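You operate a simulated robot arm through the tools that you are given. There is no shell and no other tool.

You run a simulated robot arm. Do the job below in one go: nothing can be reset, and whatever is moved stays where it is left.

JOB
Put the muddy clay pot to soak in the soaking tray.
Fine: move the watering can to the bench top, plug the drain, fill to the line, shut the tap, leave the pot in till the mud is off. Set down upright: watering can.

It is judged by the outcome, as a careful person would: the job done as asked, and still so three seconds after it is handed in. It fails if anything else is knocked over, pushed out of place, dropped, spilled or broken.

ROBOT AND FRAMES
A 6-joint arm with a fingered hand, fixed in place. Base frame: the origin is at the foot of the arm, x ahead of it, y to its left, z up. Units: m, rad, N and s.
With the tool pointing down near the work surface it reaches from about 0.32 to 0.82 m from the base axis. Its first joint turns from -2.897 to 2.897 rad. Payload 4 kg.
The tool frame sits at the grasp point between the pads (the TCP): z along the fingers, y along the line on which they close. The tips reach 0.026 m beyond it. Largest opening 0.132 m; the body of the gripper starts 0.073 m behind the TCP. The gripper is a hand of 5 fingers: y runs from the thumb to the fingers, the wrist lies at [0, 0, -0.239] in the tool frame, and closing takes about 1.5 s.
Orientation is told as [roll, pitch, yaw] about the base's x, y, z axes, in that order, counted from this pose: with the fingers straight down and closing along the base's y, the tool's x points along the base's -x, its y along +y and its z along -z.

CONTROLS
- The arm moves only by the tool drive_tool. Its argument "plan" is a list of rows, each an object of numbers (a shift or turn left out is 0, a gripper value left out holds the last): "dx", "dy", "dz": the shift along the tool's x, y, z in units of 40 mm (1.0 is 40 mm); "ax", "ay", "az": the turn, a rotation vector about the tool's x, y, z in units of 4 degrees (1.0 is 4 degrees); "fingers": the opening in per cent of the stroke, from 0 (shut) to 100 (fully open). In form: [{"dx": .., "dy": .., "dz": .., "ax": .., "ay": .., "az": .., "fingers": ..}, ...]. A call has 1 to 20 rows; each row shifts and turns the commanded pose from where the row before left it, along the tool's axes as they then stand. A call with a number of a shift or a turn outside -1 to 1 is refused whole. A row lasts 0.2 s, in which the tool goes at most 0.05 m and 0.15 rad; a call with a longer step from one row to the next is refused whole, and so is a gripper value outside its range. A pose out of reach is approached as far as the arm can. The call stops where the force on the tool passes 40 N (or 10 N more than at its start, if that is more) or the arm is blocked; 0.2 s more then pass. The fingers move at their own pace (about 0.045 m/s each) and stop on an object; they squeeze with about 28 N. The grip force told is the motor's: it shows also when the fingers shut on nothing. Time passes only in rows, and 0.2 s behind the last, so rows that do not move let the fingers close. It gives the time, the measured TCP pose, the force on the tool (base axes), the opening and the grip force at its end, in the units of the frame above (readings bear some noise), with the torque about the TCP (base axes, N m) and any sound that the robot's microphone picked up.
- Cameras (640 x 400 px; columns grow to the right, rows downward): "scene" is fixed at [0.2272, 0.6437, 1.4421]; the picture's right is [-0.74, -0.68, 0.00], its down [-0.62, 0.67, -0.40] and it looks along [0.27, -0.29, -0.92] (base axes); focal length 214 px, centre (320, 200). "wrist" rides on the gripper at [0.084, 0.002, -0.097] in the tool frame; the picture's right is [-0.02, 1.00, 0.00], its down [-0.75, -0.02, -0.66] and it looks along [-0.66, -0.01, 0.75] (tool axes); focal length 270 px, centre (320, 200). There is no depth. A picture from a camera that has moved, and an enlarged one, comes with that camera's place and axes in the base frame and with its lens. The place of the scene camera against the robot may be out by one fixed shift of up to 0.012 m in any direction.
- get_image(camera): a new picture of that camera. No time passes.
- preshape(shape): the hand has 5 fingers and takes this shape, open, in about a second: jaw (thumb against the fingers, like two jaws); tri (thumb and two fingers); tip (a fingertip pinch); poke (one finger out to press); point (the index stretched); flat (the hand flat); cup (the hand cupped); fist (a fist). The gripper value then closes the fingers along that shape, each until it touches; the sizes above hold for jaw. It gives what a move gives, with no picture.
- inspect(camera, box): a new picture of the part [left, top, right, bottom] of that camera's present view, enlarged. No time passes.
- job_done(): hands the job in; it is judged then, once.

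Nothing tells you positions but the pictures and the camera data. Unless the task says otherwise, let go and move clear before handing in.

The tools are called by a JSON object that holds its "name" and its "arguments". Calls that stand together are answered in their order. drive_tool: Moves the arm, as the interface text tells. Its arguments: {"type":"object","properties":{"plan":{"type":"array"}},"required":["plan"]} The other tools are called the same way: preshape (shape) gives the hand a shape; get_image (camera) takes a picture; inspect (camera, box) takes an enlarged picture of a part of a camera's view; job_done () hands the job in.

At the start:

```text
time_s: 0.0
eef_pos: [0.4633, 0.0142, 1.2602]
tcp_rot: [0.0, 0.0, -0.001]
wrist_force: [-1.2, -0.4, 0.2]
wrist_torque: [0.03, -0.02, -0.04]
width: 0.1318
finger_force: 0.1
shape: jaw
```

scene: 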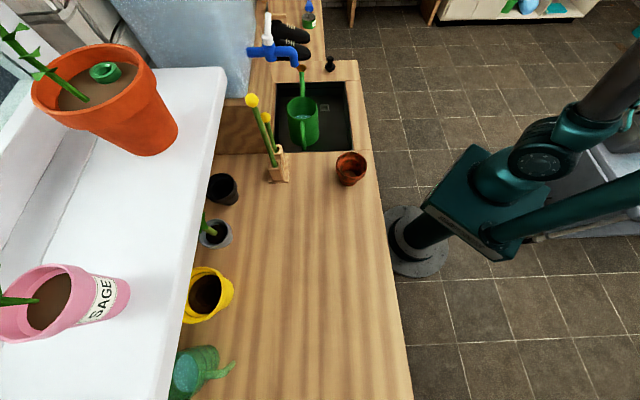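
wrist: 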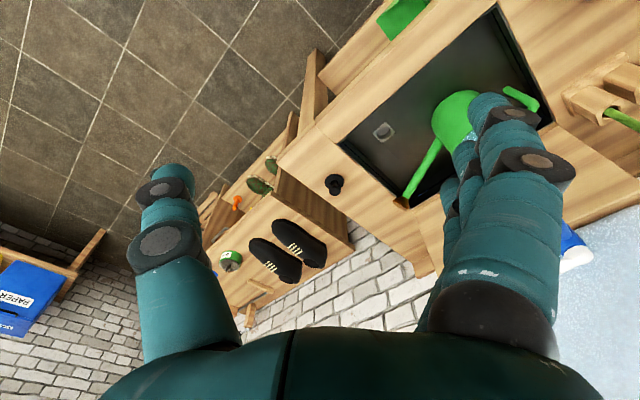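

I see a bench with a sunken soaking tray holding a green watering can, a blue tap, a black drain plug on the rim and a brown clay pot nearby. I'll look closer before planning.

{"name": "inspect", "arguments": {"camera": "scene", "box": [230, 0, 390, 100]}}

{"name": "inspect", "arguments": {"camera": "scene", "box": [240, 60, 400, 200]}}

{"name": "inspect", "arguments": {"camera": "scene", "box": [150, 140, 310, 400]}}

{"name": "inspect", "arguments": {"camera": "wrist", "box": [280, 0, 640, 225]}}

```text
4.00 times, centred on (310, 50) of scene
camera zoom: at [0.2272, 0.6437, 1.4421], right [-0.74, -0.68, 0.0], down [-0.62, 0.67, -0.4], along [0.27, -0.29, -0.92], focal length 858 px, centre (360, 800)
```

zoom: 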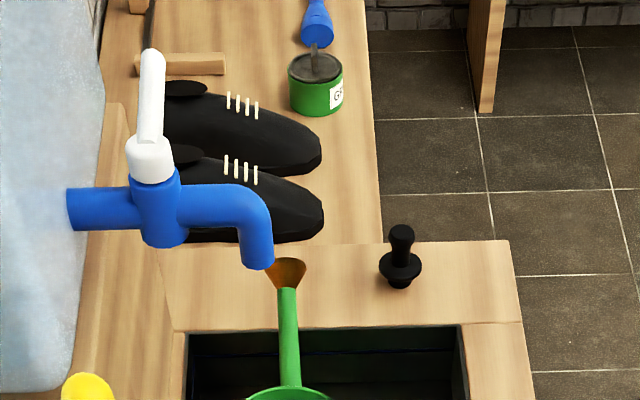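

```text
2.86 times, centred on (320, 130) of scene
camera zoom: at [0.2272, 0.6437, 1.4421], right [-0.74, -0.68, 0.0], down [-0.62, 0.67, -0.4], along [0.27, -0.29, -0.92], focal length 613 px, centre (320, 400)
```

zoom: 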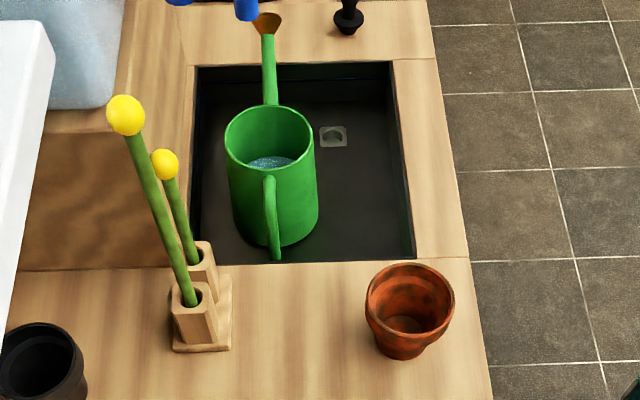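

```text
1.54 times, centred on (230, 270) of scene
camera zoom: at [0.2272, 0.6437, 1.4421], right [-0.74, -0.68, 0.0], down [-0.62, 0.67, -0.4], along [0.27, -0.29, -0.92], focal length 330 px, centre (458, 92)
```

zoom: 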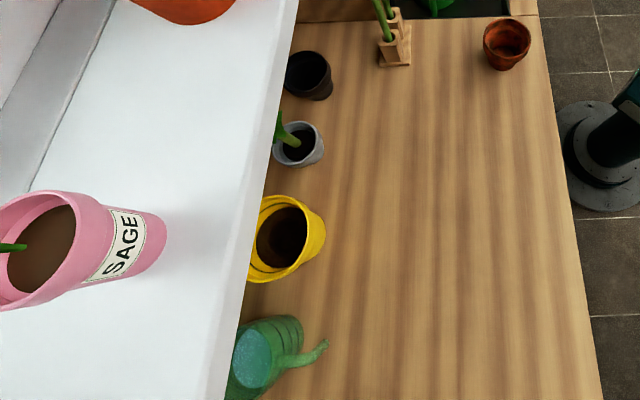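

```text
1.78 times, centred on (460, 112) of wrist
camera zoom: at [0.3776, 0.0155, 1.3584], right [0.02, 1.0, 0.0], down [0.75, -0.02, 0.66], along [0.66, -0.01, -0.75], focal length 480 px, centre (71, 356)
```

zoom: 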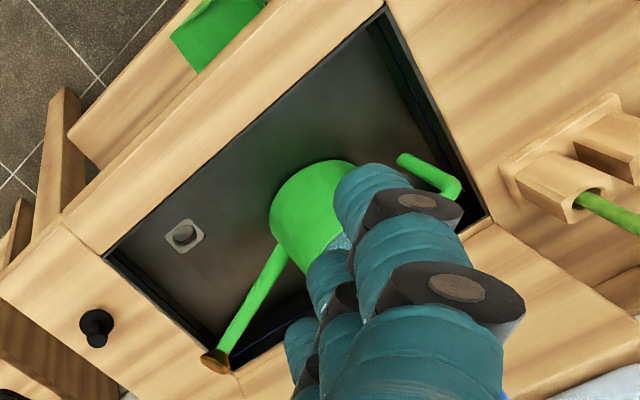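

The bench top works out near z=0.88 and the tray floor near 0.823, with the bench turned about 45° to the base axes. I'll turn the hand to line up with the bench and look at the tap, can and plug from another viewpoint.

{"name": "drive_tool", "arguments": {"plan": [{"az": -1}, {"az": -1}, {"az": -1}, {"az": -1}, {"az": -1}, {"az": -1}, {"az": -1}, {"az": -1}, {"az": -1}, {"az": -1}, {"az": -1}, {"az": -0.25}, {"dx": 0.9, "dy": 0.3}, {"dx": 0.9, "dy": 0.3}, {}]}}

{"name": "get_image", "arguments": {"camera": "wrist"}}

{"name": "get_image", "arguments": {"camera": "scene"}}

```text
time_s: 3.2
eef_pos: [0.3957, -0.0217, 1.2596]
tcp_rot: [0.0, 0.002, 0.785]
wrist_force: [-0.7, -0.1, 0.3]
wrist_torque: [-0.03, -0.01, 0.04]
width: 0.1318
finger_force: 0.0
shape: jaw
```

```text
taken
camera wrist: at [0.3344, -0.0797, 1.3576], right [-0.69, 0.72, 0.0], down [0.54, 0.52, 0.66], along [0.47, 0.46, -0.75], focal length 270 px, centre (320, 200)
```

wrist: 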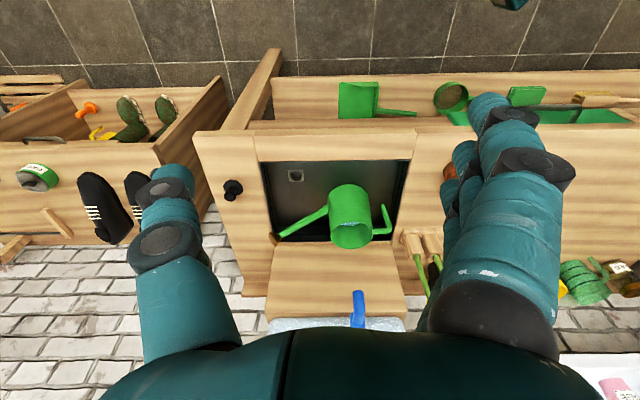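

```text
taken
```

scene: 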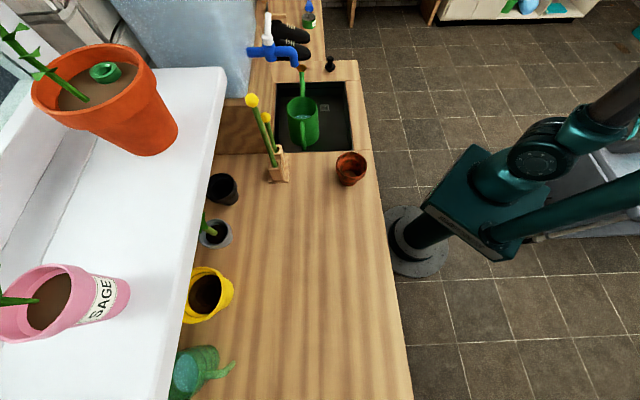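

The tray, can, plug and the tap's spout tip are now visible from the front. I'll zoom in on them.

{"name": "inspect", "arguments": {"camera": "wrist", "box": [200, 120, 460, 340]}}

{"name": "inspect", "arguments": {"camera": "wrist", "box": [320, 60, 640, 300]}}

```text
1.82 times, centred on (330, 230) of wrist
camera zoom: at [0.3344, -0.0797, 1.3576], right [-0.69, 0.72, 0.0], down [0.54, 0.52, 0.66], along [0.47, 0.46, -0.75], focal length 491 px, centre (302, 146)
```

zoom: 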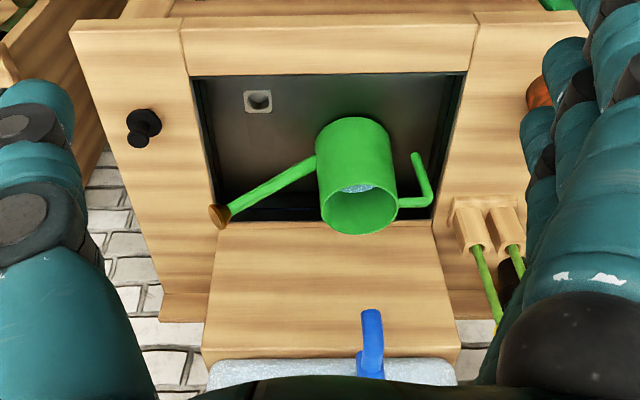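

```text
1.67 times, centred on (480, 180) of wrist
camera zoom: at [0.3344, -0.0797, 1.3576], right [-0.69, 0.72, 0.0], down [0.54, 0.52, 0.66], along [0.47, 0.46, -0.75], focal length 450 px, centre (53, 233)
```

zoom: 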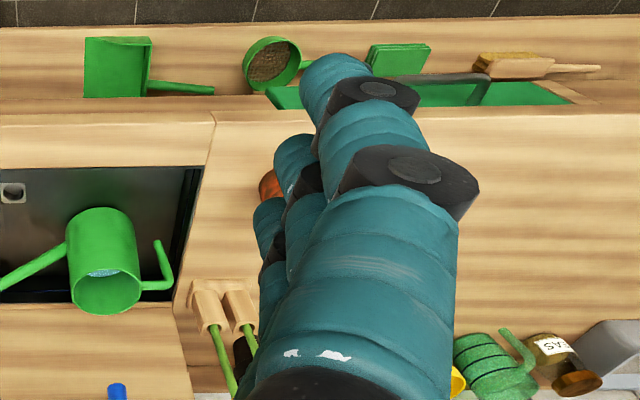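

The tap outlet sits almost directly above the can, around (0.63, 0.30, 1.085), so the can must be approached at a tilt. I'll tip the hand back to get a clear look at the tap and its lever.

{"name": "drive_tool", "arguments": {"plan": [{"ay": -1}, {"ay": -1}, {"ay": -1}, {"ay": -1}, {"ay": -1}, {"ay": -1}, {"ay": -1}, {}]}}

{"name": "get_image", "arguments": {"camera": "wrist"}}

{"name": "inspect", "arguments": {"camera": "wrist", "box": [230, 80, 470, 300]}}

{"name": "get_image", "arguments": {"camera": "scene"}}

```text
time_s: 5.0
eef_pos: [0.4012, -0.0189, 1.2941]
tcp_rot: [-0.006, -0.104, 0.781]
wrist_force: [0.2, -0.2, 0.5]
wrist_torque: [0.0, 0.02, 0.02]
width: 0.1319
finger_force: 0.0
shape: jaw
out of reach, approached as far as the arm can: row 1, 2, 3, 4, 5, 6, 7
```

```text
taken
camera wrist: at [0.3337, -0.0833, 1.3833], right [-0.69, 0.72, 0.0], down [0.49, 0.47, 0.73], along [0.53, 0.5, -0.68], focal length 270 px, centre (320, 200)
```

wrist: 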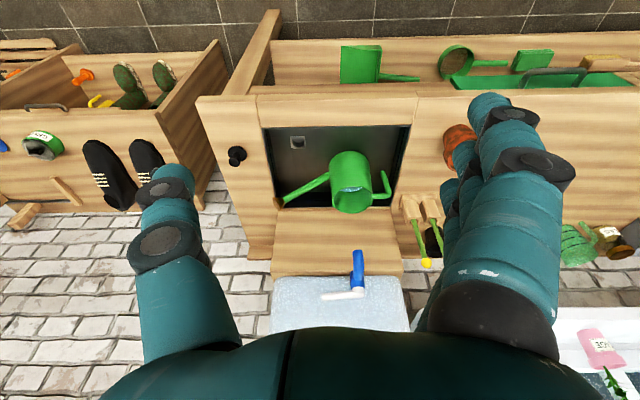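

```text
1.82 times, centred on (350, 190) of wrist
camera zoom: at [0.3337, -0.0833, 1.3833], right [-0.69, 0.72, 0.0], down [0.49, 0.47, 0.73], along [0.53, 0.5, -0.68], focal length 491 px, centre (266, 218)
```

zoom: 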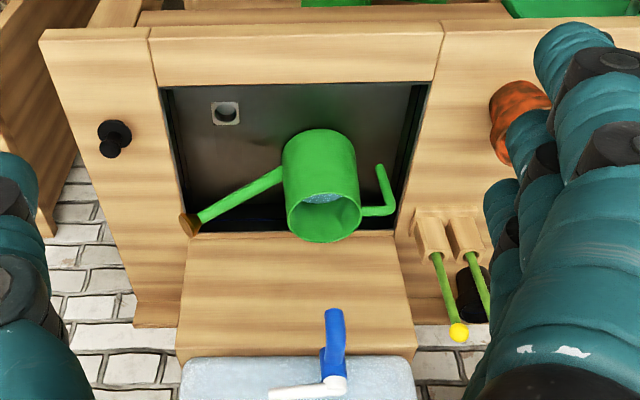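

```text
taken
```

scene: 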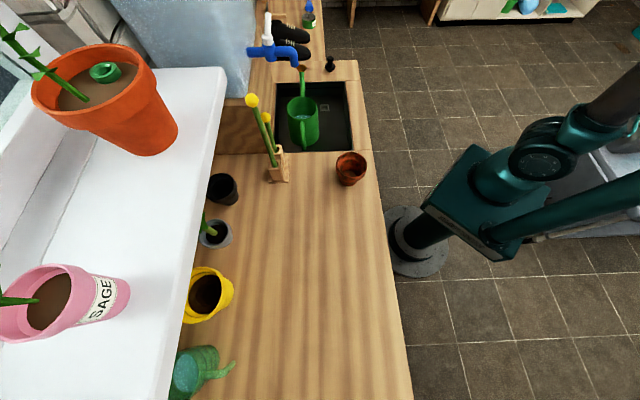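

The tap lever is horizontal, pointing along the wall toward the plug side, which I read as shut. That tilt was out of reach so near the base, so I'll level the hand, move it over the open bench and look at the pot, the stand and the hand itself.

{"name": "drive_tool", "arguments": {"plan": [{"ay": 1}, {"ay": 0.5}, {}]}}

```text
time_s: 5.8
eef_pos: [0.4043, -0.0174, 1.2945]
tcp_rot: [0.001, -0.033, 0.782]
wrist_force: [-0.3, -0.4, -0.2]
wrist_torque: [-0.01, 0.0, -0.02]
width: 0.1317
finger_force: 0.1
shape: jaw
```

The hand is nearly level again. Now I'll carry it over to the open bench area at a safe height.

{"name": "drive_tool", "arguments": {"plan": [{"ay": 0.45}, {"dx": -0.58, "dy": 0.72, "dz": 0.3}, {"dx": -0.58, "dy": 0.72, "dz": 0.3}, {"dx": -0.58, "dy": 0.72, "dz": 0.3}, {"dx": -0.58, "dy": 0.72, "dz": 0.3}, {"dx": -0.58, "dy": 0.72, "dz": 0.3}, {"dx": -0.58, "dy": 0.72, "dz": 0.3}, {"dx": -0.58, "dy": 0.72, "dz": 0.3}, {"dx": -0.58, "dy": 0.72, "dz": 0.3}, {"dx": -0.58, "dy": 0.72, "dz": 0.3}, {"dx": -0.58, "dy": 0.72, "dz": 0.3}, {"dx": -0.58, "dy": 0.72, "dz": 0.3}, {"dx": -0.58, "dy": 0.72, "dz": 0.3}, {}]}}

{"name": "get_image", "arguments": {"camera": "wrist"}}

{"name": "get_image", "arguments": {"camera": "scene"}}

```text
time_s: 8.8
eef_pos: [0.3588, 0.4254, 1.1585]
tcp_rot: [-0.003, 0.033, 0.782]
wrist_force: [0.7, 0.5, 0.5]
wrist_torque: [-0.02, -0.01, -0.03]
width: 0.132
finger_force: 0.1
shape: jaw
out of reach, approached as far as the arm can: row 8, 9, 10
```

```text
taken
camera wrist: at [0.2985, 0.3691, 1.2581], right [-0.69, 0.72, 0.0], down [0.56, 0.54, 0.63], along [0.46, 0.43, -0.77], focal length 270 px, centre (320, 200)
```

wrist: 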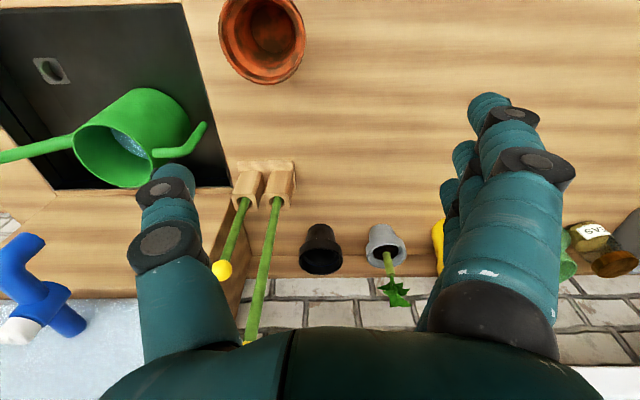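

```text
taken
```

scene: 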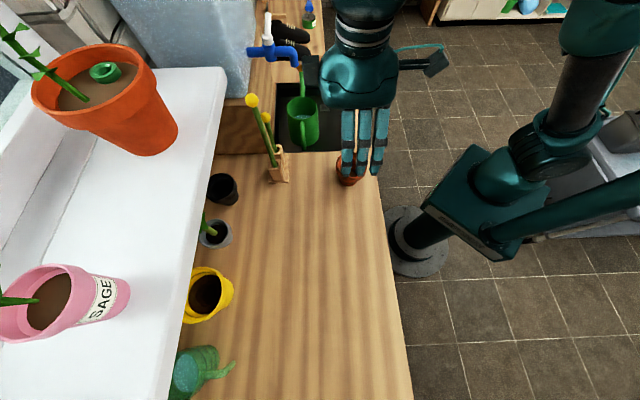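

The hand is now in the scene camera's view. I'll enlarge that to learn its shape, and zoom in on the wrist picture of the pot, stand, can and tap.

{"name": "inspect", "arguments": {"camera": "scene", "box": [280, 0, 480, 200]}}

{"name": "inspect", "arguments": {"camera": "wrist", "box": [0, 0, 330, 220]}}

{"name": "inspect", "arguments": {"camera": "wrist", "box": [0, 150, 300, 350]}}

```text
2.00 times, centred on (380, 100) of scene
camera zoom: at [0.2272, 0.6437, 1.4421], right [-0.74, -0.68, 0.0], down [-0.62, 0.67, -0.4], along [0.27, -0.29, -0.92], focal length 429 px, centre (200, 400)
```

zoom: 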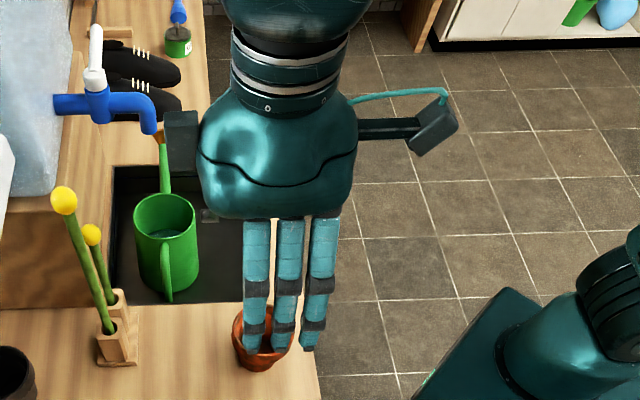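

```text
1.82 times, centred on (165, 110) of wrist
camera zoom: at [0.2985, 0.3691, 1.2581], right [-0.69, 0.72, 0.0], down [0.56, 0.54, 0.63], along [0.46, 0.43, -0.77], focal length 491 px, centre (602, 364)
```

zoom: 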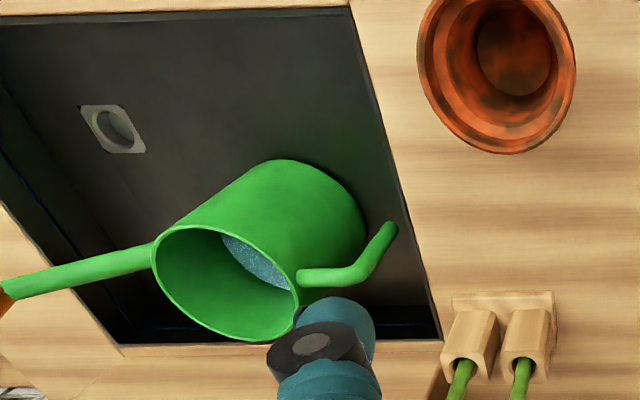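

```text
2.00 times, centred on (150, 250) of wrist
camera zoom: at [0.2985, 0.3691, 1.2581], right [-0.69, 0.72, 0.0], down [0.56, 0.54, 0.63], along [0.46, 0.43, -0.77], focal length 541 px, centre (660, 100)
```

zoom: 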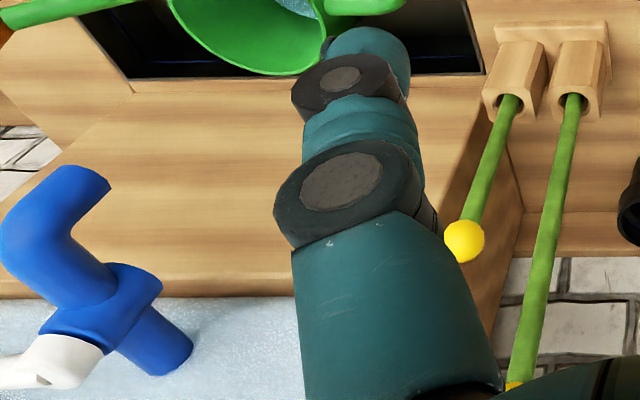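

Triangulating puts the pot at about (0.378, 0.354) with its rim near z=0.945, the can at about (0.62, 0.296) with a 0.097 m diameter, and the tap outlet at about (0.627, 0.303, 1.085). The can has to be gripped from its handle side with the hand tilted, so I'll test that orientation here in open air.

{"name": "drive_tool", "arguments": {"plan": [{"az": 1}, {"az": 1}, {"az": 1}, {"az": 1}, {"az": 1}, {"az": 1}, {"az": 1}, {"az": 1}, {"az": 1}, {"az": 1}, {"az": 1}, {"az": 1}, {"az": 1}, {"az": 1}, {"az": 1}, {"az": 1}, {"az": 1}, {"az": 0.45}, {}]}}

{"name": "drive_tool", "arguments": {"plan": [{"ay": -1}, {"ay": -1}, {"ay": -1}, {"ay": -1}, {"ay": -1}, {"ay": -1}, {"ay": -1}, {"ay": -1}, {"ay": -1}, {"ay": -1}, {"ay": -1}, {"ay": -0.7}, {}]}}

{"name": "get_image", "arguments": {"camera": "scene"}}

{"name": "get_image", "arguments": {"camera": "wrist"}}

```text
time_s: 12.8
eef_pos: [0.3584, 0.423, 1.1581]
tcp_rot: [-0.032, 0.009, -0.437]
wrist_force: [0.5, -0.1, -0.7]
wrist_torque: [0.04, 0.0, 0.0]
width: 0.132
finger_force: 0.3
shape: jaw
```

```text
time_s: 15.6
eef_pos: [0.3716, 0.4534, 1.2017]
tcp_rot: [-0.03, -0.44, -0.421]
wrist_force: [-0.7, 0.1, 0.0]
wrist_torque: [0.0, 0.0, 0.01]
width: 0.1321
finger_force: 0.1
shape: jaw
out of reach, approached as far as the arm can: row 1, 2, 3, 4, 5, 6, 7, 8, 9, 10, 11
```

```text
taken
```

scene: 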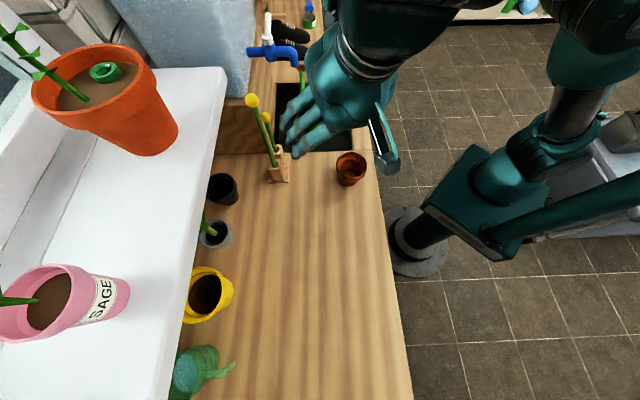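

```text
taken
camera wrist: at [0.2659, 0.5058, 1.2531], right [0.44, 0.9, -0.02], down [0.37, -0.16, 0.92], along [0.82, -0.41, -0.4], focal length 270 px, centre (320, 200)
```

wrist: 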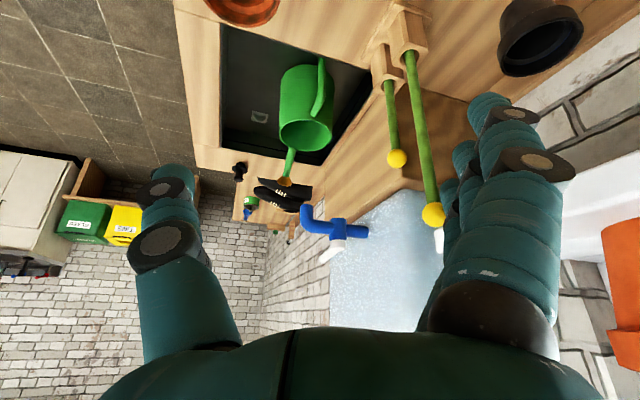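

At this close spot the tilt stopped at about 25°, which looks like a limit from being too near the base. I'll move to open air in front of the tray, at a greater radius and clear of the tap, and try the tilt there.

{"name": "drive_tool", "arguments": {"plan": [{"ax": -0.43}, {"dx": -0.577, "dy": -0.411, "dz": 0.579}, {"dx": -0.577, "dy": -0.411, "dz": 0.579}, {"dx": -0.577, "dy": -0.411, "dz": 0.579}, {"dx": -0.577, "dy": -0.411, "dz": 0.579}, {"dx": -0.577, "dy": -0.411, "dz": 0.579}, {"dx": -0.577, "dy": -0.411, "dz": 0.579}, {"dx": -0.577, "dy": -0.411, "dz": 0.579}, {"dx": -0.577, "dy": -0.411, "dz": 0.579}, {"dx": -0.577, "dy": -0.411, "dz": 0.579}, {}]}}

{"name": "get_image", "arguments": {"camera": "scene"}}

{"name": "get_image", "arguments": {"camera": "wrist"}}

```text
time_s: 18.0
eef_pos: [0.6132, 0.2747, 1.2034]
tcp_rot: [-0.031, -0.436, -0.421]
wrist_force: [-0.6, 0.2, -0.3]
wrist_torque: [0.01, 0.0, 0.04]
width: 0.1319
finger_force: 0.1
shape: jaw
out of reach, approached as far as the arm can: row 1, 2, 3, 4, 5, 6, 7, 8, 9, 10
```

```text
taken
```

scene: 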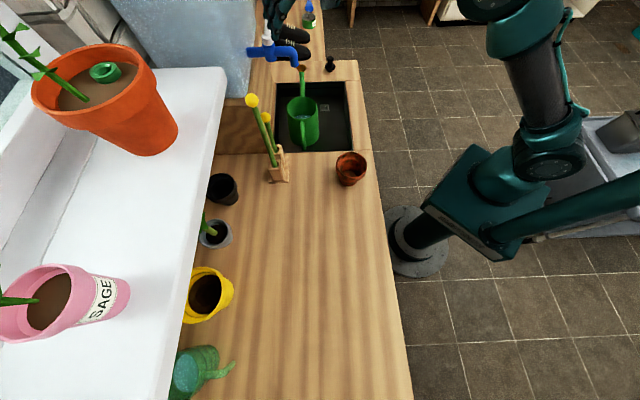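

```text
taken
camera wrist: at [0.5074, 0.3275, 1.2562], right [0.44, 0.9, -0.02], down [0.37, -0.16, 0.92], along [0.82, -0.41, -0.4], focal length 270 px, centre (320, 200)
```

wrist: 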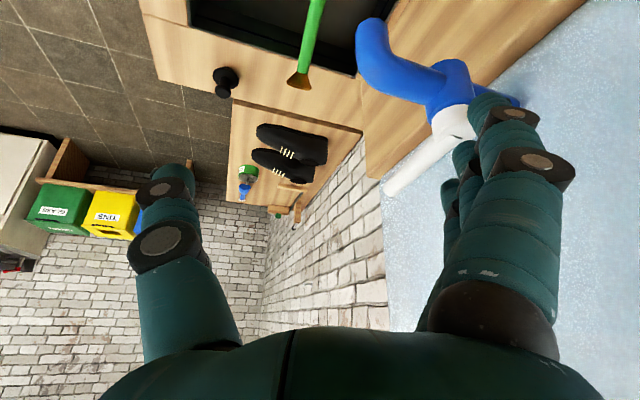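

The tilted pose pushed the arm up and over the tap, so that orientation isn't available low down. I'll back straight up away from the tap, level the hand, and use a vertical hand instead: pinch the can's handle, slide the can out from under the tap, then regrip it by the body.

{"name": "drive_tool", "arguments": {"plan": [{"dx": -0.42, "dz": -0.9}, {"dx": -0.42, "dz": -0.9}, {}]}}

```text
time_s: 18.8
eef_pos: [0.611, 0.2765, 1.278]
tcp_rot: [-0.027, -0.439, -0.421]
wrist_force: [0.1, -0.3, 0.0]
wrist_torque: [-0.01, 0.0, -0.01]
width: 0.132
finger_force: 0.1
shape: jaw
out of reach, approached as far as the arm can: row 2
```

{"name": "drive_tool", "arguments": {"plan": [{"dx": 0.32, "dy": -0.93, "dz": -0.15}, {"dx": 0.32, "dy": -0.93, "dz": -0.15}, {"dx": 0.32, "dy": -0.93, "dz": -0.15}, {"ay": 1}, {"ay": 1}, {"ay": 1}, {"ay": 1}, {"ay": 1}, {"ay": 1}, {"ay": 0.28, "ax": -0.38}, {}]}}

{"name": "get_image", "arguments": {"camera": "wrist"}}

```text
time_s: 21.2
eef_pos: [0.53, 0.1958, 1.2965]
tcp_rot: [0.0, -0.001, -0.433]
wrist_force: [0.0, 0.2, 0.3]
wrist_torque: [0.06, -0.01, 0.01]
width: 0.1321
finger_force: 0.1
shape: jaw
out of reach, approached as far as the arm can: row 3
```

```text
taken
camera wrist: at [0.4536, 0.2331, 1.3935], right [0.44, 0.9, 0.0], down [0.68, -0.33, 0.66], along [0.59, -0.29, -0.75], focal length 270 px, centre (320, 200)
```

wrist: 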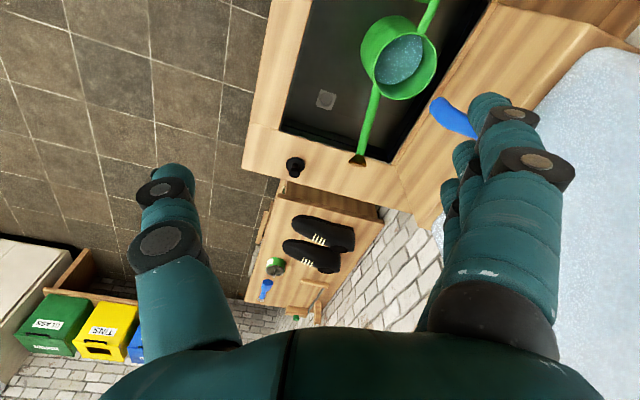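

{"name": "inspect", "arguments": {"camera": "wrist", "box": [240, 0, 500, 200]}}

```text
2.00 times, centred on (370, 100) of wrist
camera zoom: at [0.4536, 0.2331, 1.3935], right [0.44, 0.9, 0.0], down [0.68, -0.33, 0.66], along [0.59, -0.29, -0.75], focal length 541 px, centre (220, 400)
```

zoom: 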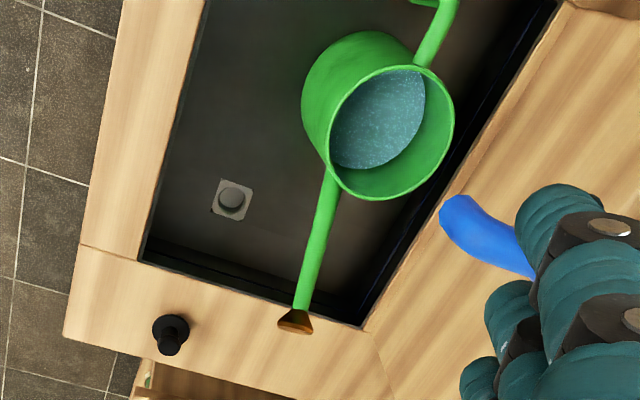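

The hand is vertical again and clear of the tap. The can centre confirms near (0.619, 0.299), the drain near (0.658, 0.150) and the plug near (0.730, 0.041). Next I'll hover over the can's handle, near (0.554, 0.359), and check it before going down.

{"name": "drive_tool", "arguments": {"plan": [{"az": -1}, {"az": -1}, {"az": -1}, {"az": -1}, {"az": -1}, {"az": -1}, {"az": -0.2}, {"dx": -0.09, "dy": 0.82, "dz": 0.15}, {"dx": -0.09, "dy": 0.82, "dz": 0.15}, {"dx": -0.09, "dy": 0.82, "dz": 0.15}, {"dx": -0.09, "dy": 0.82, "dz": 0.15}, {"dx": -0.09, "dy": 0.82, "dz": 0.15}, {"fingers": 55}, {}, {}, {}]}}

{"name": "get_image", "arguments": {"camera": "wrist"}}

{"name": "get_image", "arguments": {"camera": "scene"}}

```text
time_s: 24.6
eef_pos: [0.5404, 0.3538, 1.2591]
tcp_rot: [0.001, -0.005, 0.0]
wrist_force: [-0.6, 1.0, -1.0]
wrist_torque: [-0.01, -0.01, 0.0]
width: 0.0734
finger_force: 0.0
shape: jaw
out of reach, approached as far as the arm can: row 12
```

```text
taken
camera wrist: at [0.4555, 0.356, 1.3561], right [0.02, 1.0, 0.0], down [0.75, -0.02, 0.66], along [0.66, -0.01, -0.75], focal length 270 px, centre (320, 200)
```

wrist: 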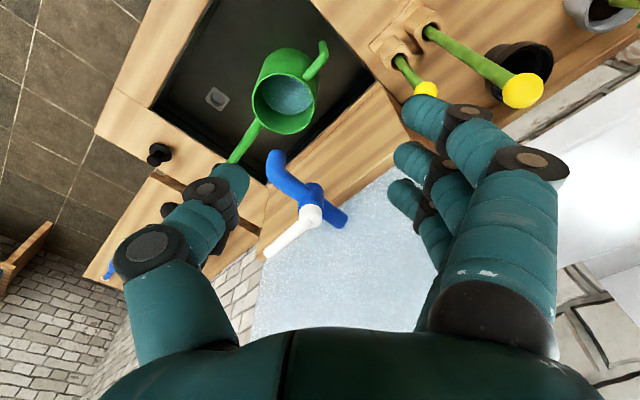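

```text
taken
```

scene: 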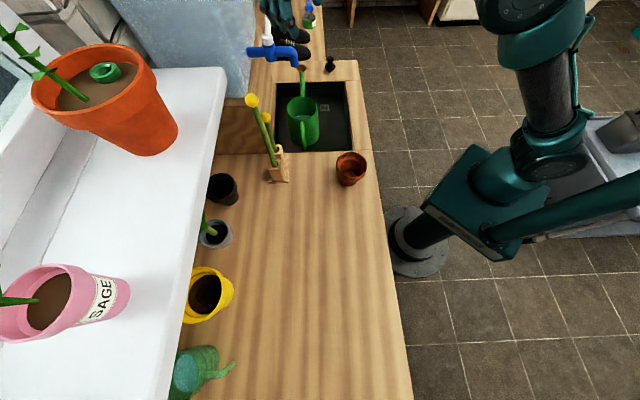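

{"name": "inspect", "arguments": {"camera": "wrist", "box": [180, 0, 460, 200]}}

```text
2.00 times, centred on (320, 100) of wrist
camera zoom: at [0.4555, 0.356, 1.3561], right [0.02, 1.0, 0.0], down [0.75, -0.02, 0.66], along [0.66, -0.01, -0.75], focal length 541 px, centre (320, 400)
```

zoom: 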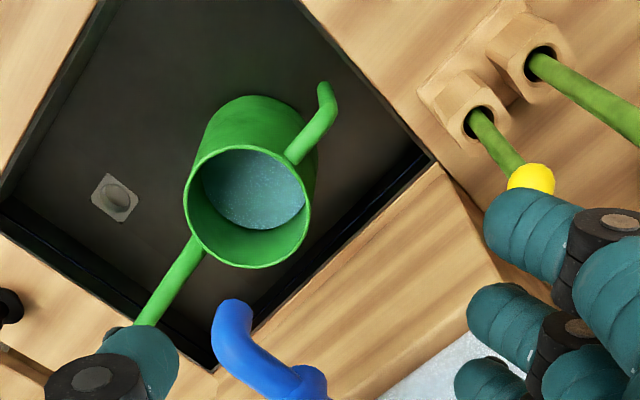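

The handle bar shows at about (0.558, 0.360), reaching from z≈0.855 up to 0.925. I'll go down beside it in stages, keeping clear of the tap and the dibber knobs.

{"name": "drive_tool", "arguments": {"plan": [{"dz": 0.8}, {"dz": 0.8}, {"dz": 0.8, "dx": -0.15, "dy": 0.08}, {"dz": 0.8, "dx": -0.15, "dy": 0.08}, {"dz": 0.8}, {"dz": 0.8}, {"dz": 0.6}, {}]}}

{"name": "get_image", "arguments": {"camera": "wrist"}}

{"name": "get_image", "arguments": {"camera": "scene"}}

```text
time_s: 26.4
eef_pos: [0.5514, 0.3613, 1.0432]
tcp_rot: [0.0, -0.001, 0.001]
wrist_force: [0.7, 0.8, -0.2]
wrist_torque: [-0.01, 0.01, 0.03]
width: 0.0734
finger_force: 0.1
shape: jaw
```

```text
taken
camera wrist: at [0.4667, 0.3634, 1.1396], right [0.02, 1.0, 0.0], down [0.75, -0.01, 0.66], along [0.66, -0.01, -0.75], focal length 270 px, centre (320, 200)
```

wrist: 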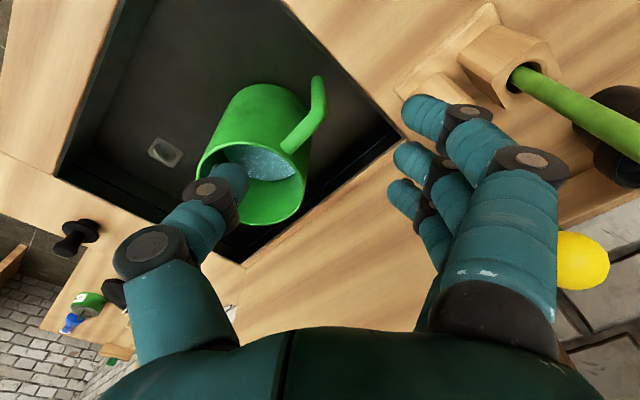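

```text
taken
```

scene: 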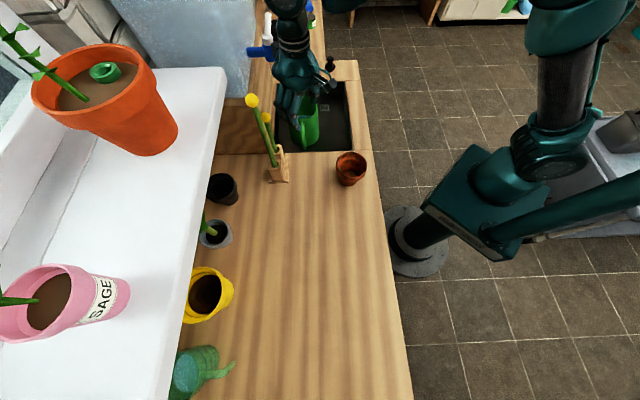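

The bar sits centred between thumb and fingers. I'll narrow the opening a little and lower to z≈0.918.

{"name": "drive_tool", "arguments": {"plan": [{"fingers": 42}, {}, {"dz": 0.7}, {"dz": 0.7}, {"dz": 0.7, "dx": -0.06, "dy": 0.02}, {"dz": 0.5}, {}]}}

{"name": "get_image", "arguments": {"camera": "wrist"}}

{"name": "inspect", "arguments": {"camera": "scene", "box": [230, 20, 390, 180]}}

```text
time_s: 28.0
eef_pos: [0.5555, 0.3632, 0.9374]
tcp_rot: [0.0, -0.002, 0.002]
wrist_force: [0.0, -0.6, 0.2]
wrist_torque: [0.0, 0.01, -0.02]
width: 0.0563
finger_force: 0.0
shape: jaw
```

```text
taken
camera wrist: at [0.4702, 0.3644, 1.0346], right [0.02, 1.0, 0.0], down [0.75, -0.01, 0.66], along [0.66, -0.01, -0.75], focal length 270 px, centre (320, 200)
```

wrist: 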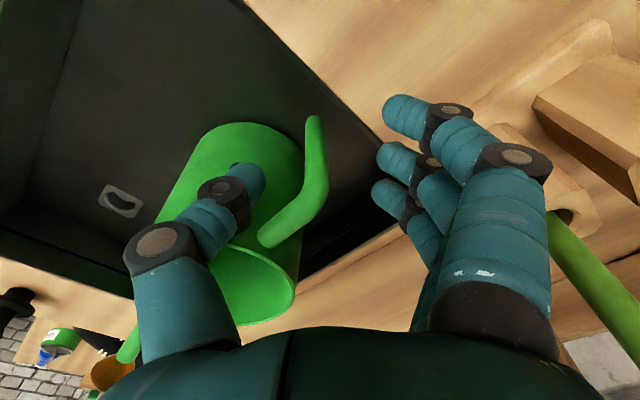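

```text
2.50 times, centred on (310, 100) of scene
camera zoom: at [0.2272, 0.6437, 1.4421], right [-0.74, -0.68, 0.0], down [-0.62, 0.67, -0.4], along [0.27, -0.29, -0.92], focal length 536 px, centre (345, 450)
```

zoom: 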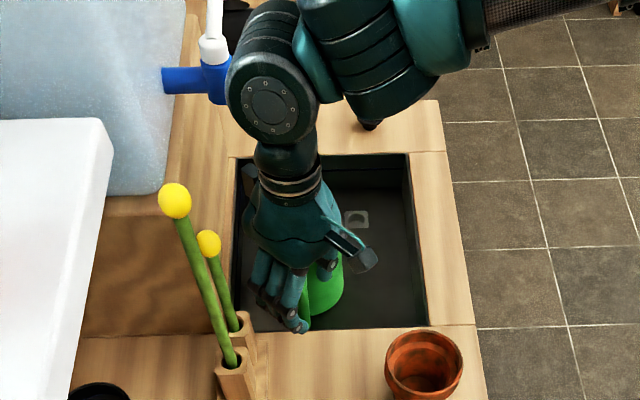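

The handle bar is centred between thumb and fingers and nothing is touching. I'll lower 2 cm more and close on it.

{"name": "drive_tool", "arguments": {"plan": [{"dz": 0.45}, {"fingers": 0}, {}, {}, {}, {}, {}, {}, {}]}}

{"name": "get_image", "arguments": {"camera": "wrist"}}

```text
time_s: 30.0
eef_pos: [0.5572, 0.362, 0.9197]
tcp_rot: [-0.001, -0.001, -0.001]
wrist_force: [0.9, 0.0, 0.4]
wrist_torque: [0.05, -0.04, 0.03]
width: 0.0
finger_force: 28.4
shape: jaw
```

```text
taken
camera wrist: at [0.4713, 0.3639, 1.0172], right [0.02, 1.0, 0.0], down [0.75, -0.01, 0.66], along [0.66, -0.01, -0.75], focal length 270 px, centre (320, 200)
```

wrist: 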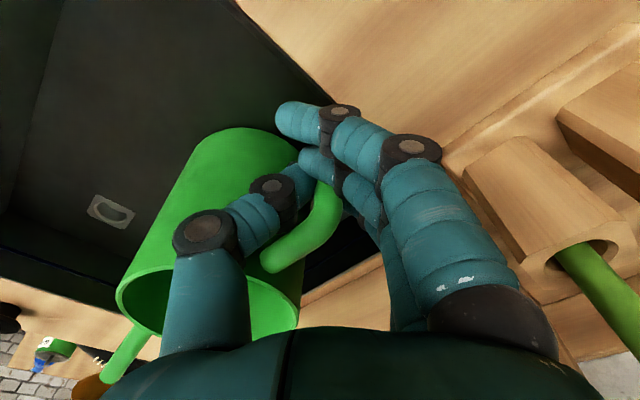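

The fingers have closed around the bar, though the width reads 0, so the hold may be loose. I'll try a small slow drag toward the bench front and check that the can follows.

{"name": "drive_tool", "arguments": {"plan": [{"dx": 0.18, "dy": -0.18}, {"dx": 0.18, "dy": -0.18}, {}]}}

{"name": "get_image", "arguments": {"camera": "wrist"}}

{"name": "inspect", "arguments": {"camera": "scene", "box": [230, 20, 390, 180]}}

```text
time_s: 30.8
eef_pos: [0.5418, 0.3476, 0.9194]
tcp_rot: [0.001, -0.001, 0.0]
wrist_force: [0.7, 1.4, 0.9]
wrist_torque: [0.09, -0.11, 0.19]
width: 0.0
finger_force: 28.5
shape: jaw
```

```text
taken
camera wrist: at [0.4563, 0.3492, 1.0165], right [0.02, 1.0, 0.0], down [0.75, -0.02, 0.66], along [0.66, -0.01, -0.75], focal length 270 px, centre (320, 200)
```

wrist: 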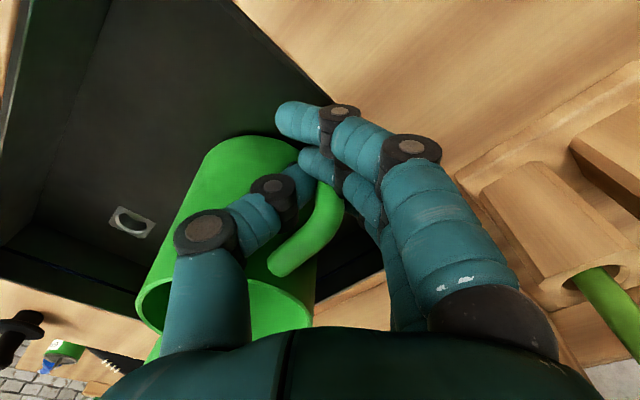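

```text
2.50 times, centred on (310, 100) of scene
camera zoom: at [0.2272, 0.6437, 1.4421], right [-0.74, -0.68, 0.0], down [-0.62, 0.67, -0.4], along [0.27, -0.29, -0.92], focal length 536 px, centre (345, 450)
```

zoom: 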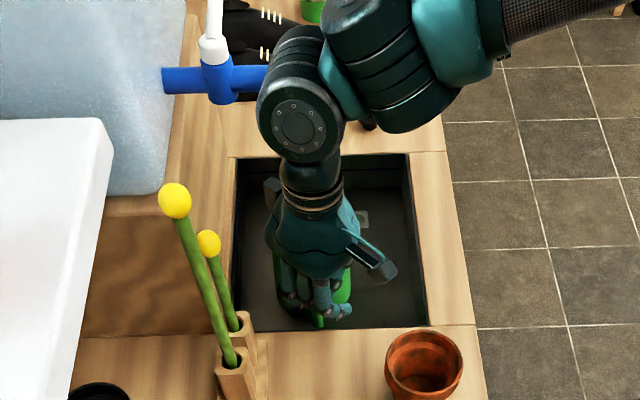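

The can follows the handle and stays upright. I'll keep dragging slowly, turning the hand slightly so the can's body comes along.

{"name": "drive_tool", "arguments": {"plan": [{"dx": 0.16, "dy": -0.17, "az": 0.7}, {"dx": 0.155, "dy": -0.175, "az": 0.7}, {"dx": 0.145, "dy": -0.185, "az": 0.7}, {"dx": 0.14, "dy": -0.19, "az": 0.7}, {}]}}

{"name": "get_image", "arguments": {"camera": "wrist"}}

{"name": "inspect", "arguments": {"camera": "scene", "box": [230, 20, 390, 180]}}

```text
time_s: 32.0
eef_pos: [0.5162, 0.3216, 0.9192]
tcp_rot: [0.001, 0.0, -0.196]
wrist_force: [-0.2, 0.5, -0.3]
wrist_torque: [0.05, -0.11, 0.14]
width: 0.0001
finger_force: 27.8
shape: jaw
```

```text
taken
camera wrist: at [0.4315, 0.3398, 1.0166], right [0.21, 0.98, 0.0], down [0.73, -0.16, 0.66], along [0.64, -0.14, -0.75], focal length 270 px, centre (320, 200)
```

wrist: 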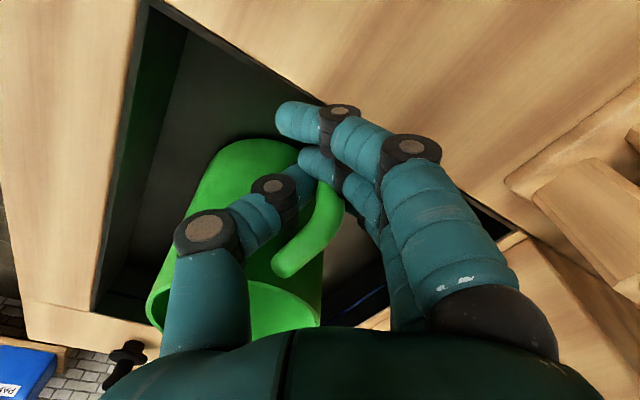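

```text
2.50 times, centred on (310, 100) of scene
camera zoom: at [0.2272, 0.6437, 1.4421], right [-0.74, -0.68, 0.0], down [-0.62, 0.67, -0.4], along [0.27, -0.29, -0.92], focal length 536 px, centre (345, 450)
```

zoom: 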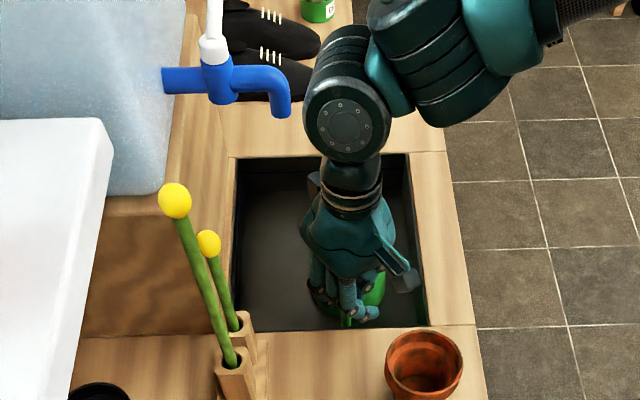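

The can is sliding well and keeping its heading. I'll bring it about 3.5 cm further so it is clear of the tap above.

{"name": "drive_tool", "arguments": {"plan": [{"dx": 0.155, "dy": -0.23, "az": 0.3}, {"dx": 0.15, "dy": -0.235, "az": 0.3}, {"dx": 0.15, "dy": -0.235, "az": 0.3}, {}]}}

{"name": "get_image", "arguments": {"camera": "wrist"}}

{"name": "inspect", "arguments": {"camera": "scene", "box": [230, 20, 390, 180]}}

```text
time_s: 33.0
eef_pos: [0.4901, 0.2988, 0.9179]
tcp_rot: [-0.001, -0.002, -0.259]
wrist_force: [0.9, 1.0, 5.6]
wrist_torque: [0.04, -0.16, 0.16]
width: 0.0001
finger_force: 27.7
shape: jaw
```

```text
taken
camera wrist: at [0.4091, 0.322, 1.0158], right [0.28, 0.96, 0.0], down [0.72, -0.21, 0.66], along [0.63, -0.18, -0.75], focal length 270 px, centre (320, 200)
```

wrist: 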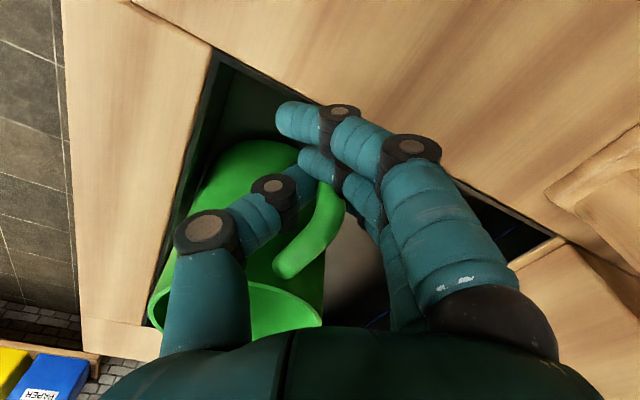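

```text
2.50 times, centred on (310, 100) of scene
camera zoom: at [0.2272, 0.6437, 1.4421], right [-0.74, -0.68, 0.0], down [-0.62, 0.67, -0.4], along [0.27, -0.29, -0.92], focal length 536 px, centre (345, 450)
```

zoom: 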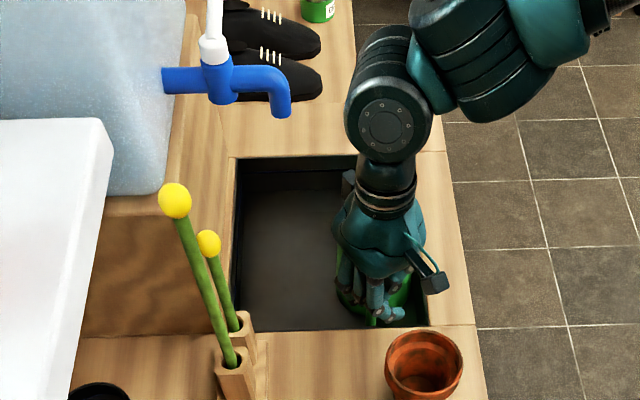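

The can is now out in front of the tap. I'll let go of the handle and lift straight up.

{"name": "drive_tool", "arguments": {"plan": [{"fingers": 45}, {}, {}, {}, {}, {}, {"dz": -0.5}, {"dz": -1}, {"dz": -1}, {"dz": -1}, {"dz": -1}, {"dz": -1}, {}]}}

{"name": "get_image", "arguments": {"camera": "wrist"}}

{"name": "get_image", "arguments": {"camera": "scene"}}

```text
time_s: 35.8
eef_pos: [0.4894, 0.2954, 1.1411]
tcp_rot: [-0.001, -0.001, -0.258]
wrist_force: [-0.1, 0.6, 0.9]
wrist_torque: [0.01, 0.03, -0.02]
width: 0.0588
finger_force: 0.0
shape: jaw
```

```text
taken
camera wrist: at [0.4075, 0.3186, 1.2383], right [0.28, 0.96, 0.0], down [0.72, -0.21, 0.66], along [0.63, -0.18, -0.75], focal length 270 px, centre (320, 200)
```

wrist: 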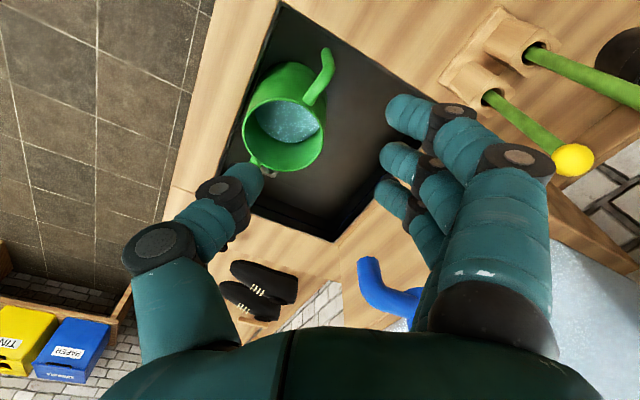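

```text
taken
```

scene: 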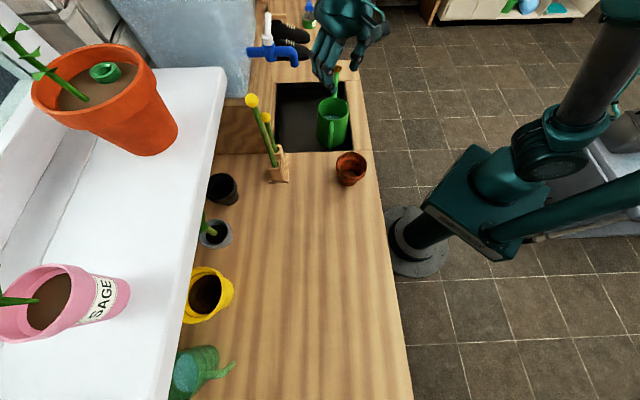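

{"name": "inspect", "arguments": {"camera": "wrist", "box": [200, 0, 420, 200]}}

{"name": "inspect", "arguments": {"camera": "scene", "box": [270, 50, 400, 200]}}

```text
2.00 times, centred on (310, 100) of wrist
camera zoom: at [0.4075, 0.3186, 1.2383], right [0.28, 0.96, 0.0], down [0.72, -0.21, 0.66], along [0.63, -0.18, -0.75], focal length 541 px, centre (340, 400)
```

zoom: 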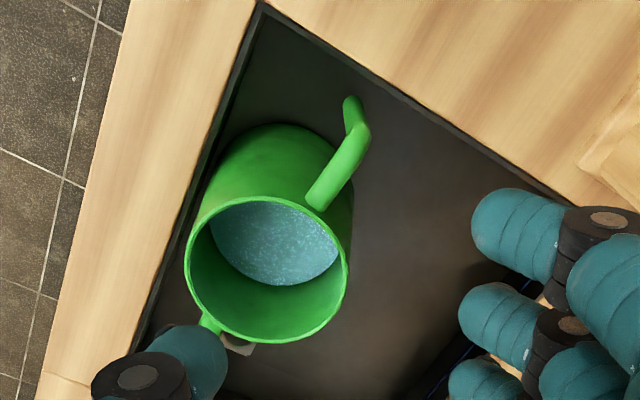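

```text
2.67 times, centred on (335, 125) of scene
camera zoom: at [0.2272, 0.6437, 1.4421], right [-0.74, -0.68, 0.0], down [-0.62, 0.67, -0.4], along [0.27, -0.29, -0.92], focal length 572 px, centre (280, 400)
```

zoom: 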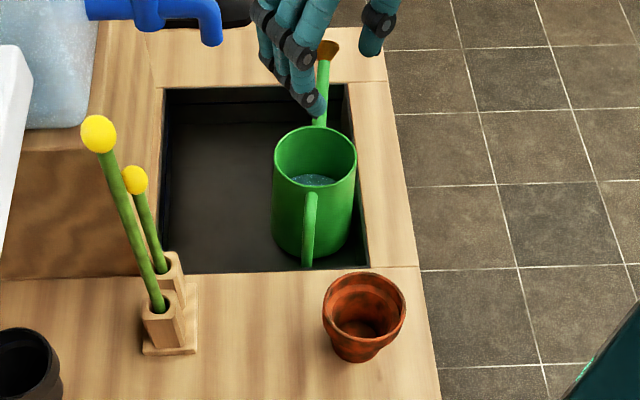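

The can now stands upright near the tray front at about (0.5425, 0.238), its water still in it, and the handle points toward about 126°. I'll line up above it with the fingers open, angled between the handle and the tap, and check before descending.

{"name": "drive_tool", "arguments": {"plan": [{"az": -1, "fingers": 100}, {"az": -0.95}, {"dx": -0.75, "dy": -0.6}, {"dx": -0.74, "dy": -0.65}, {"dz": 0.6}, {"dz": 0.6}, {}, {}]}}

{"name": "get_image", "arguments": {"camera": "wrist"}}

{"name": "inspect", "arguments": {"camera": "scene", "box": [240, 0, 400, 180]}}

```text
time_s: 37.6
eef_pos: [0.5462, 0.2437, 1.092]
tcp_rot: [0.0, -0.002, -0.124]
wrist_force: [0.1, 0.2, -0.8]
wrist_torque: [-0.02, 0.01, 0.0]
width: 0.1318
finger_force: 0.0
shape: jaw
```

```text
taken
camera wrist: at [0.4622, 0.256, 1.1889], right [0.14, 0.99, 0.0], down [0.74, -0.11, 0.66], along [0.65, -0.09, -0.75], focal length 270 px, centre (320, 200)
```

wrist: 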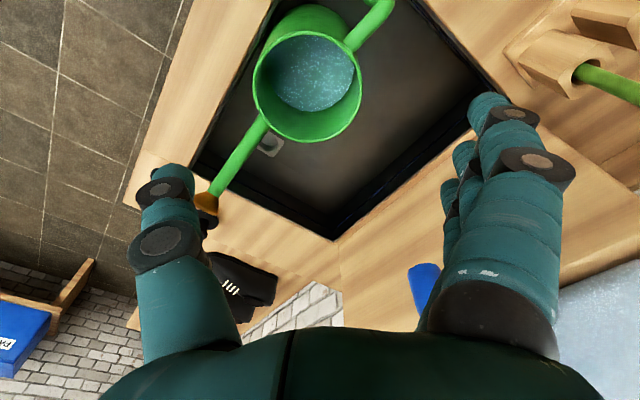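

```text
2.22 times, centred on (320, 90) of scene
camera zoom: at [0.2272, 0.6437, 1.4421], right [-0.74, -0.68, 0.0], down [-0.62, 0.67, -0.4], along [0.27, -0.29, -0.92], focal length 477 px, centre (320, 444)
```

zoom: 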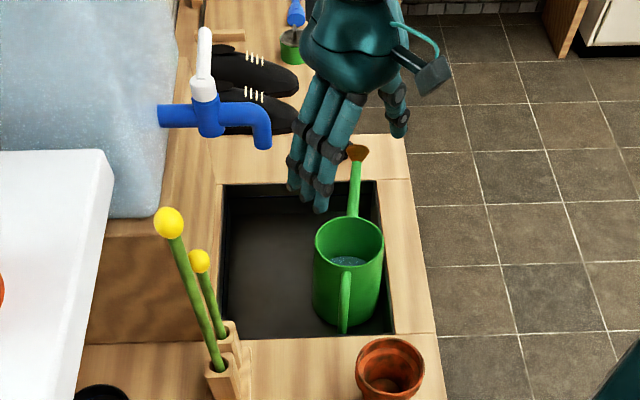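

{"name": "drive_tool", "arguments": {"plan": [{"dx": 0.08, "dy": -0.19, "dz": 0.5}, {"dz": 0.7}, {"dz": 0.7}, {"dz": 0.5}, {}]}}

{"name": "get_image", "arguments": {"camera": "wrist"}}

{"name": "inspect", "arguments": {"camera": "scene", "box": [240, 0, 400, 180]}}

```text
time_s: 38.8
eef_pos: [0.5423, 0.2356, 0.9958]
tcp_rot: [0.0, -0.001, -0.123]
wrist_force: [-0.5, -0.7, -0.8]
wrist_torque: [0.0, -0.03, 0.01]
width: 0.1318
finger_force: 0.0
shape: jaw
```

```text
taken
camera wrist: at [0.4577, 0.2469, 1.0925], right [0.14, 0.99, 0.0], down [0.74, -0.11, 0.66], along [0.65, -0.09, -0.75], focal length 270 px, centre (320, 200)
```

wrist: 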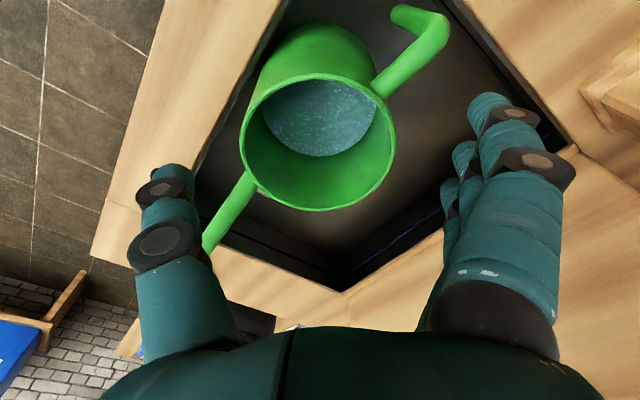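

```text
2.22 times, centred on (320, 90) of scene
camera zoom: at [0.2272, 0.6437, 1.4421], right [-0.74, -0.68, 0.0], down [-0.62, 0.67, -0.4], along [0.27, -0.29, -0.92], focal length 477 px, centre (320, 444)
```

zoom: 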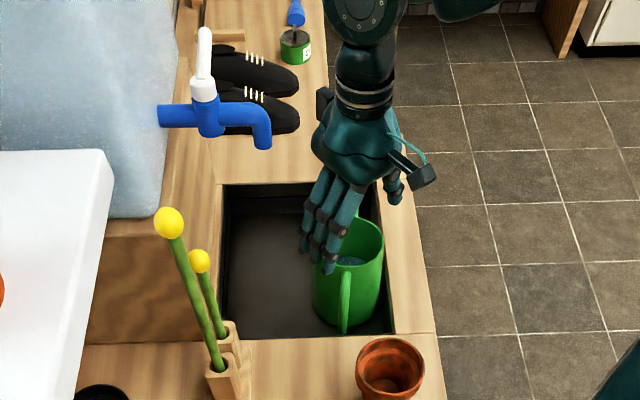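

The can rim is centred between the thumb and fingers, with the handle and spout clear of both. I'll descend gently to z≈0.916.

{"name": "drive_tool", "arguments": {"plan": [{"dz": 0.5}, {"dz": 0.5}, {"dz": 0.5}, {"dz": 0.5}, {}]}}

{"name": "get_image", "arguments": {"camera": "wrist"}}

```text
time_s: 40.0
eef_pos: [0.5415, 0.2333, 0.9135]
tcp_rot: [0.0, -0.002, -0.124]
wrist_force: [-1.3, -2.2, 6.4]
wrist_torque: [-0.17, -0.09, -0.08]
width: 0.1316
finger_force: 0.0
shape: jaw
```

```text
taken
camera wrist: at [0.4578, 0.2461, 1.0114], right [0.14, 0.99, 0.0], down [0.74, -0.11, 0.66], along [0.65, -0.09, -0.75], focal length 270 px, centre (320, 200)
```

wrist: 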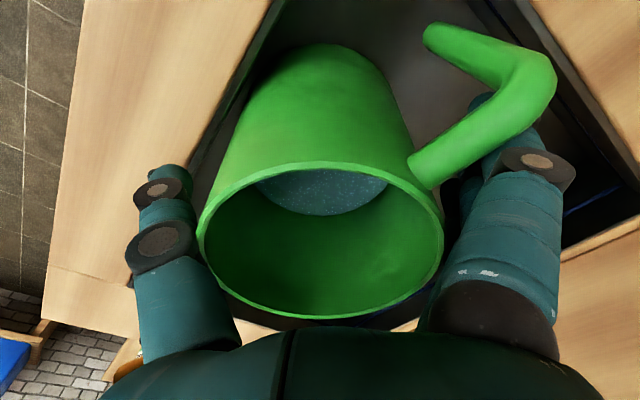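

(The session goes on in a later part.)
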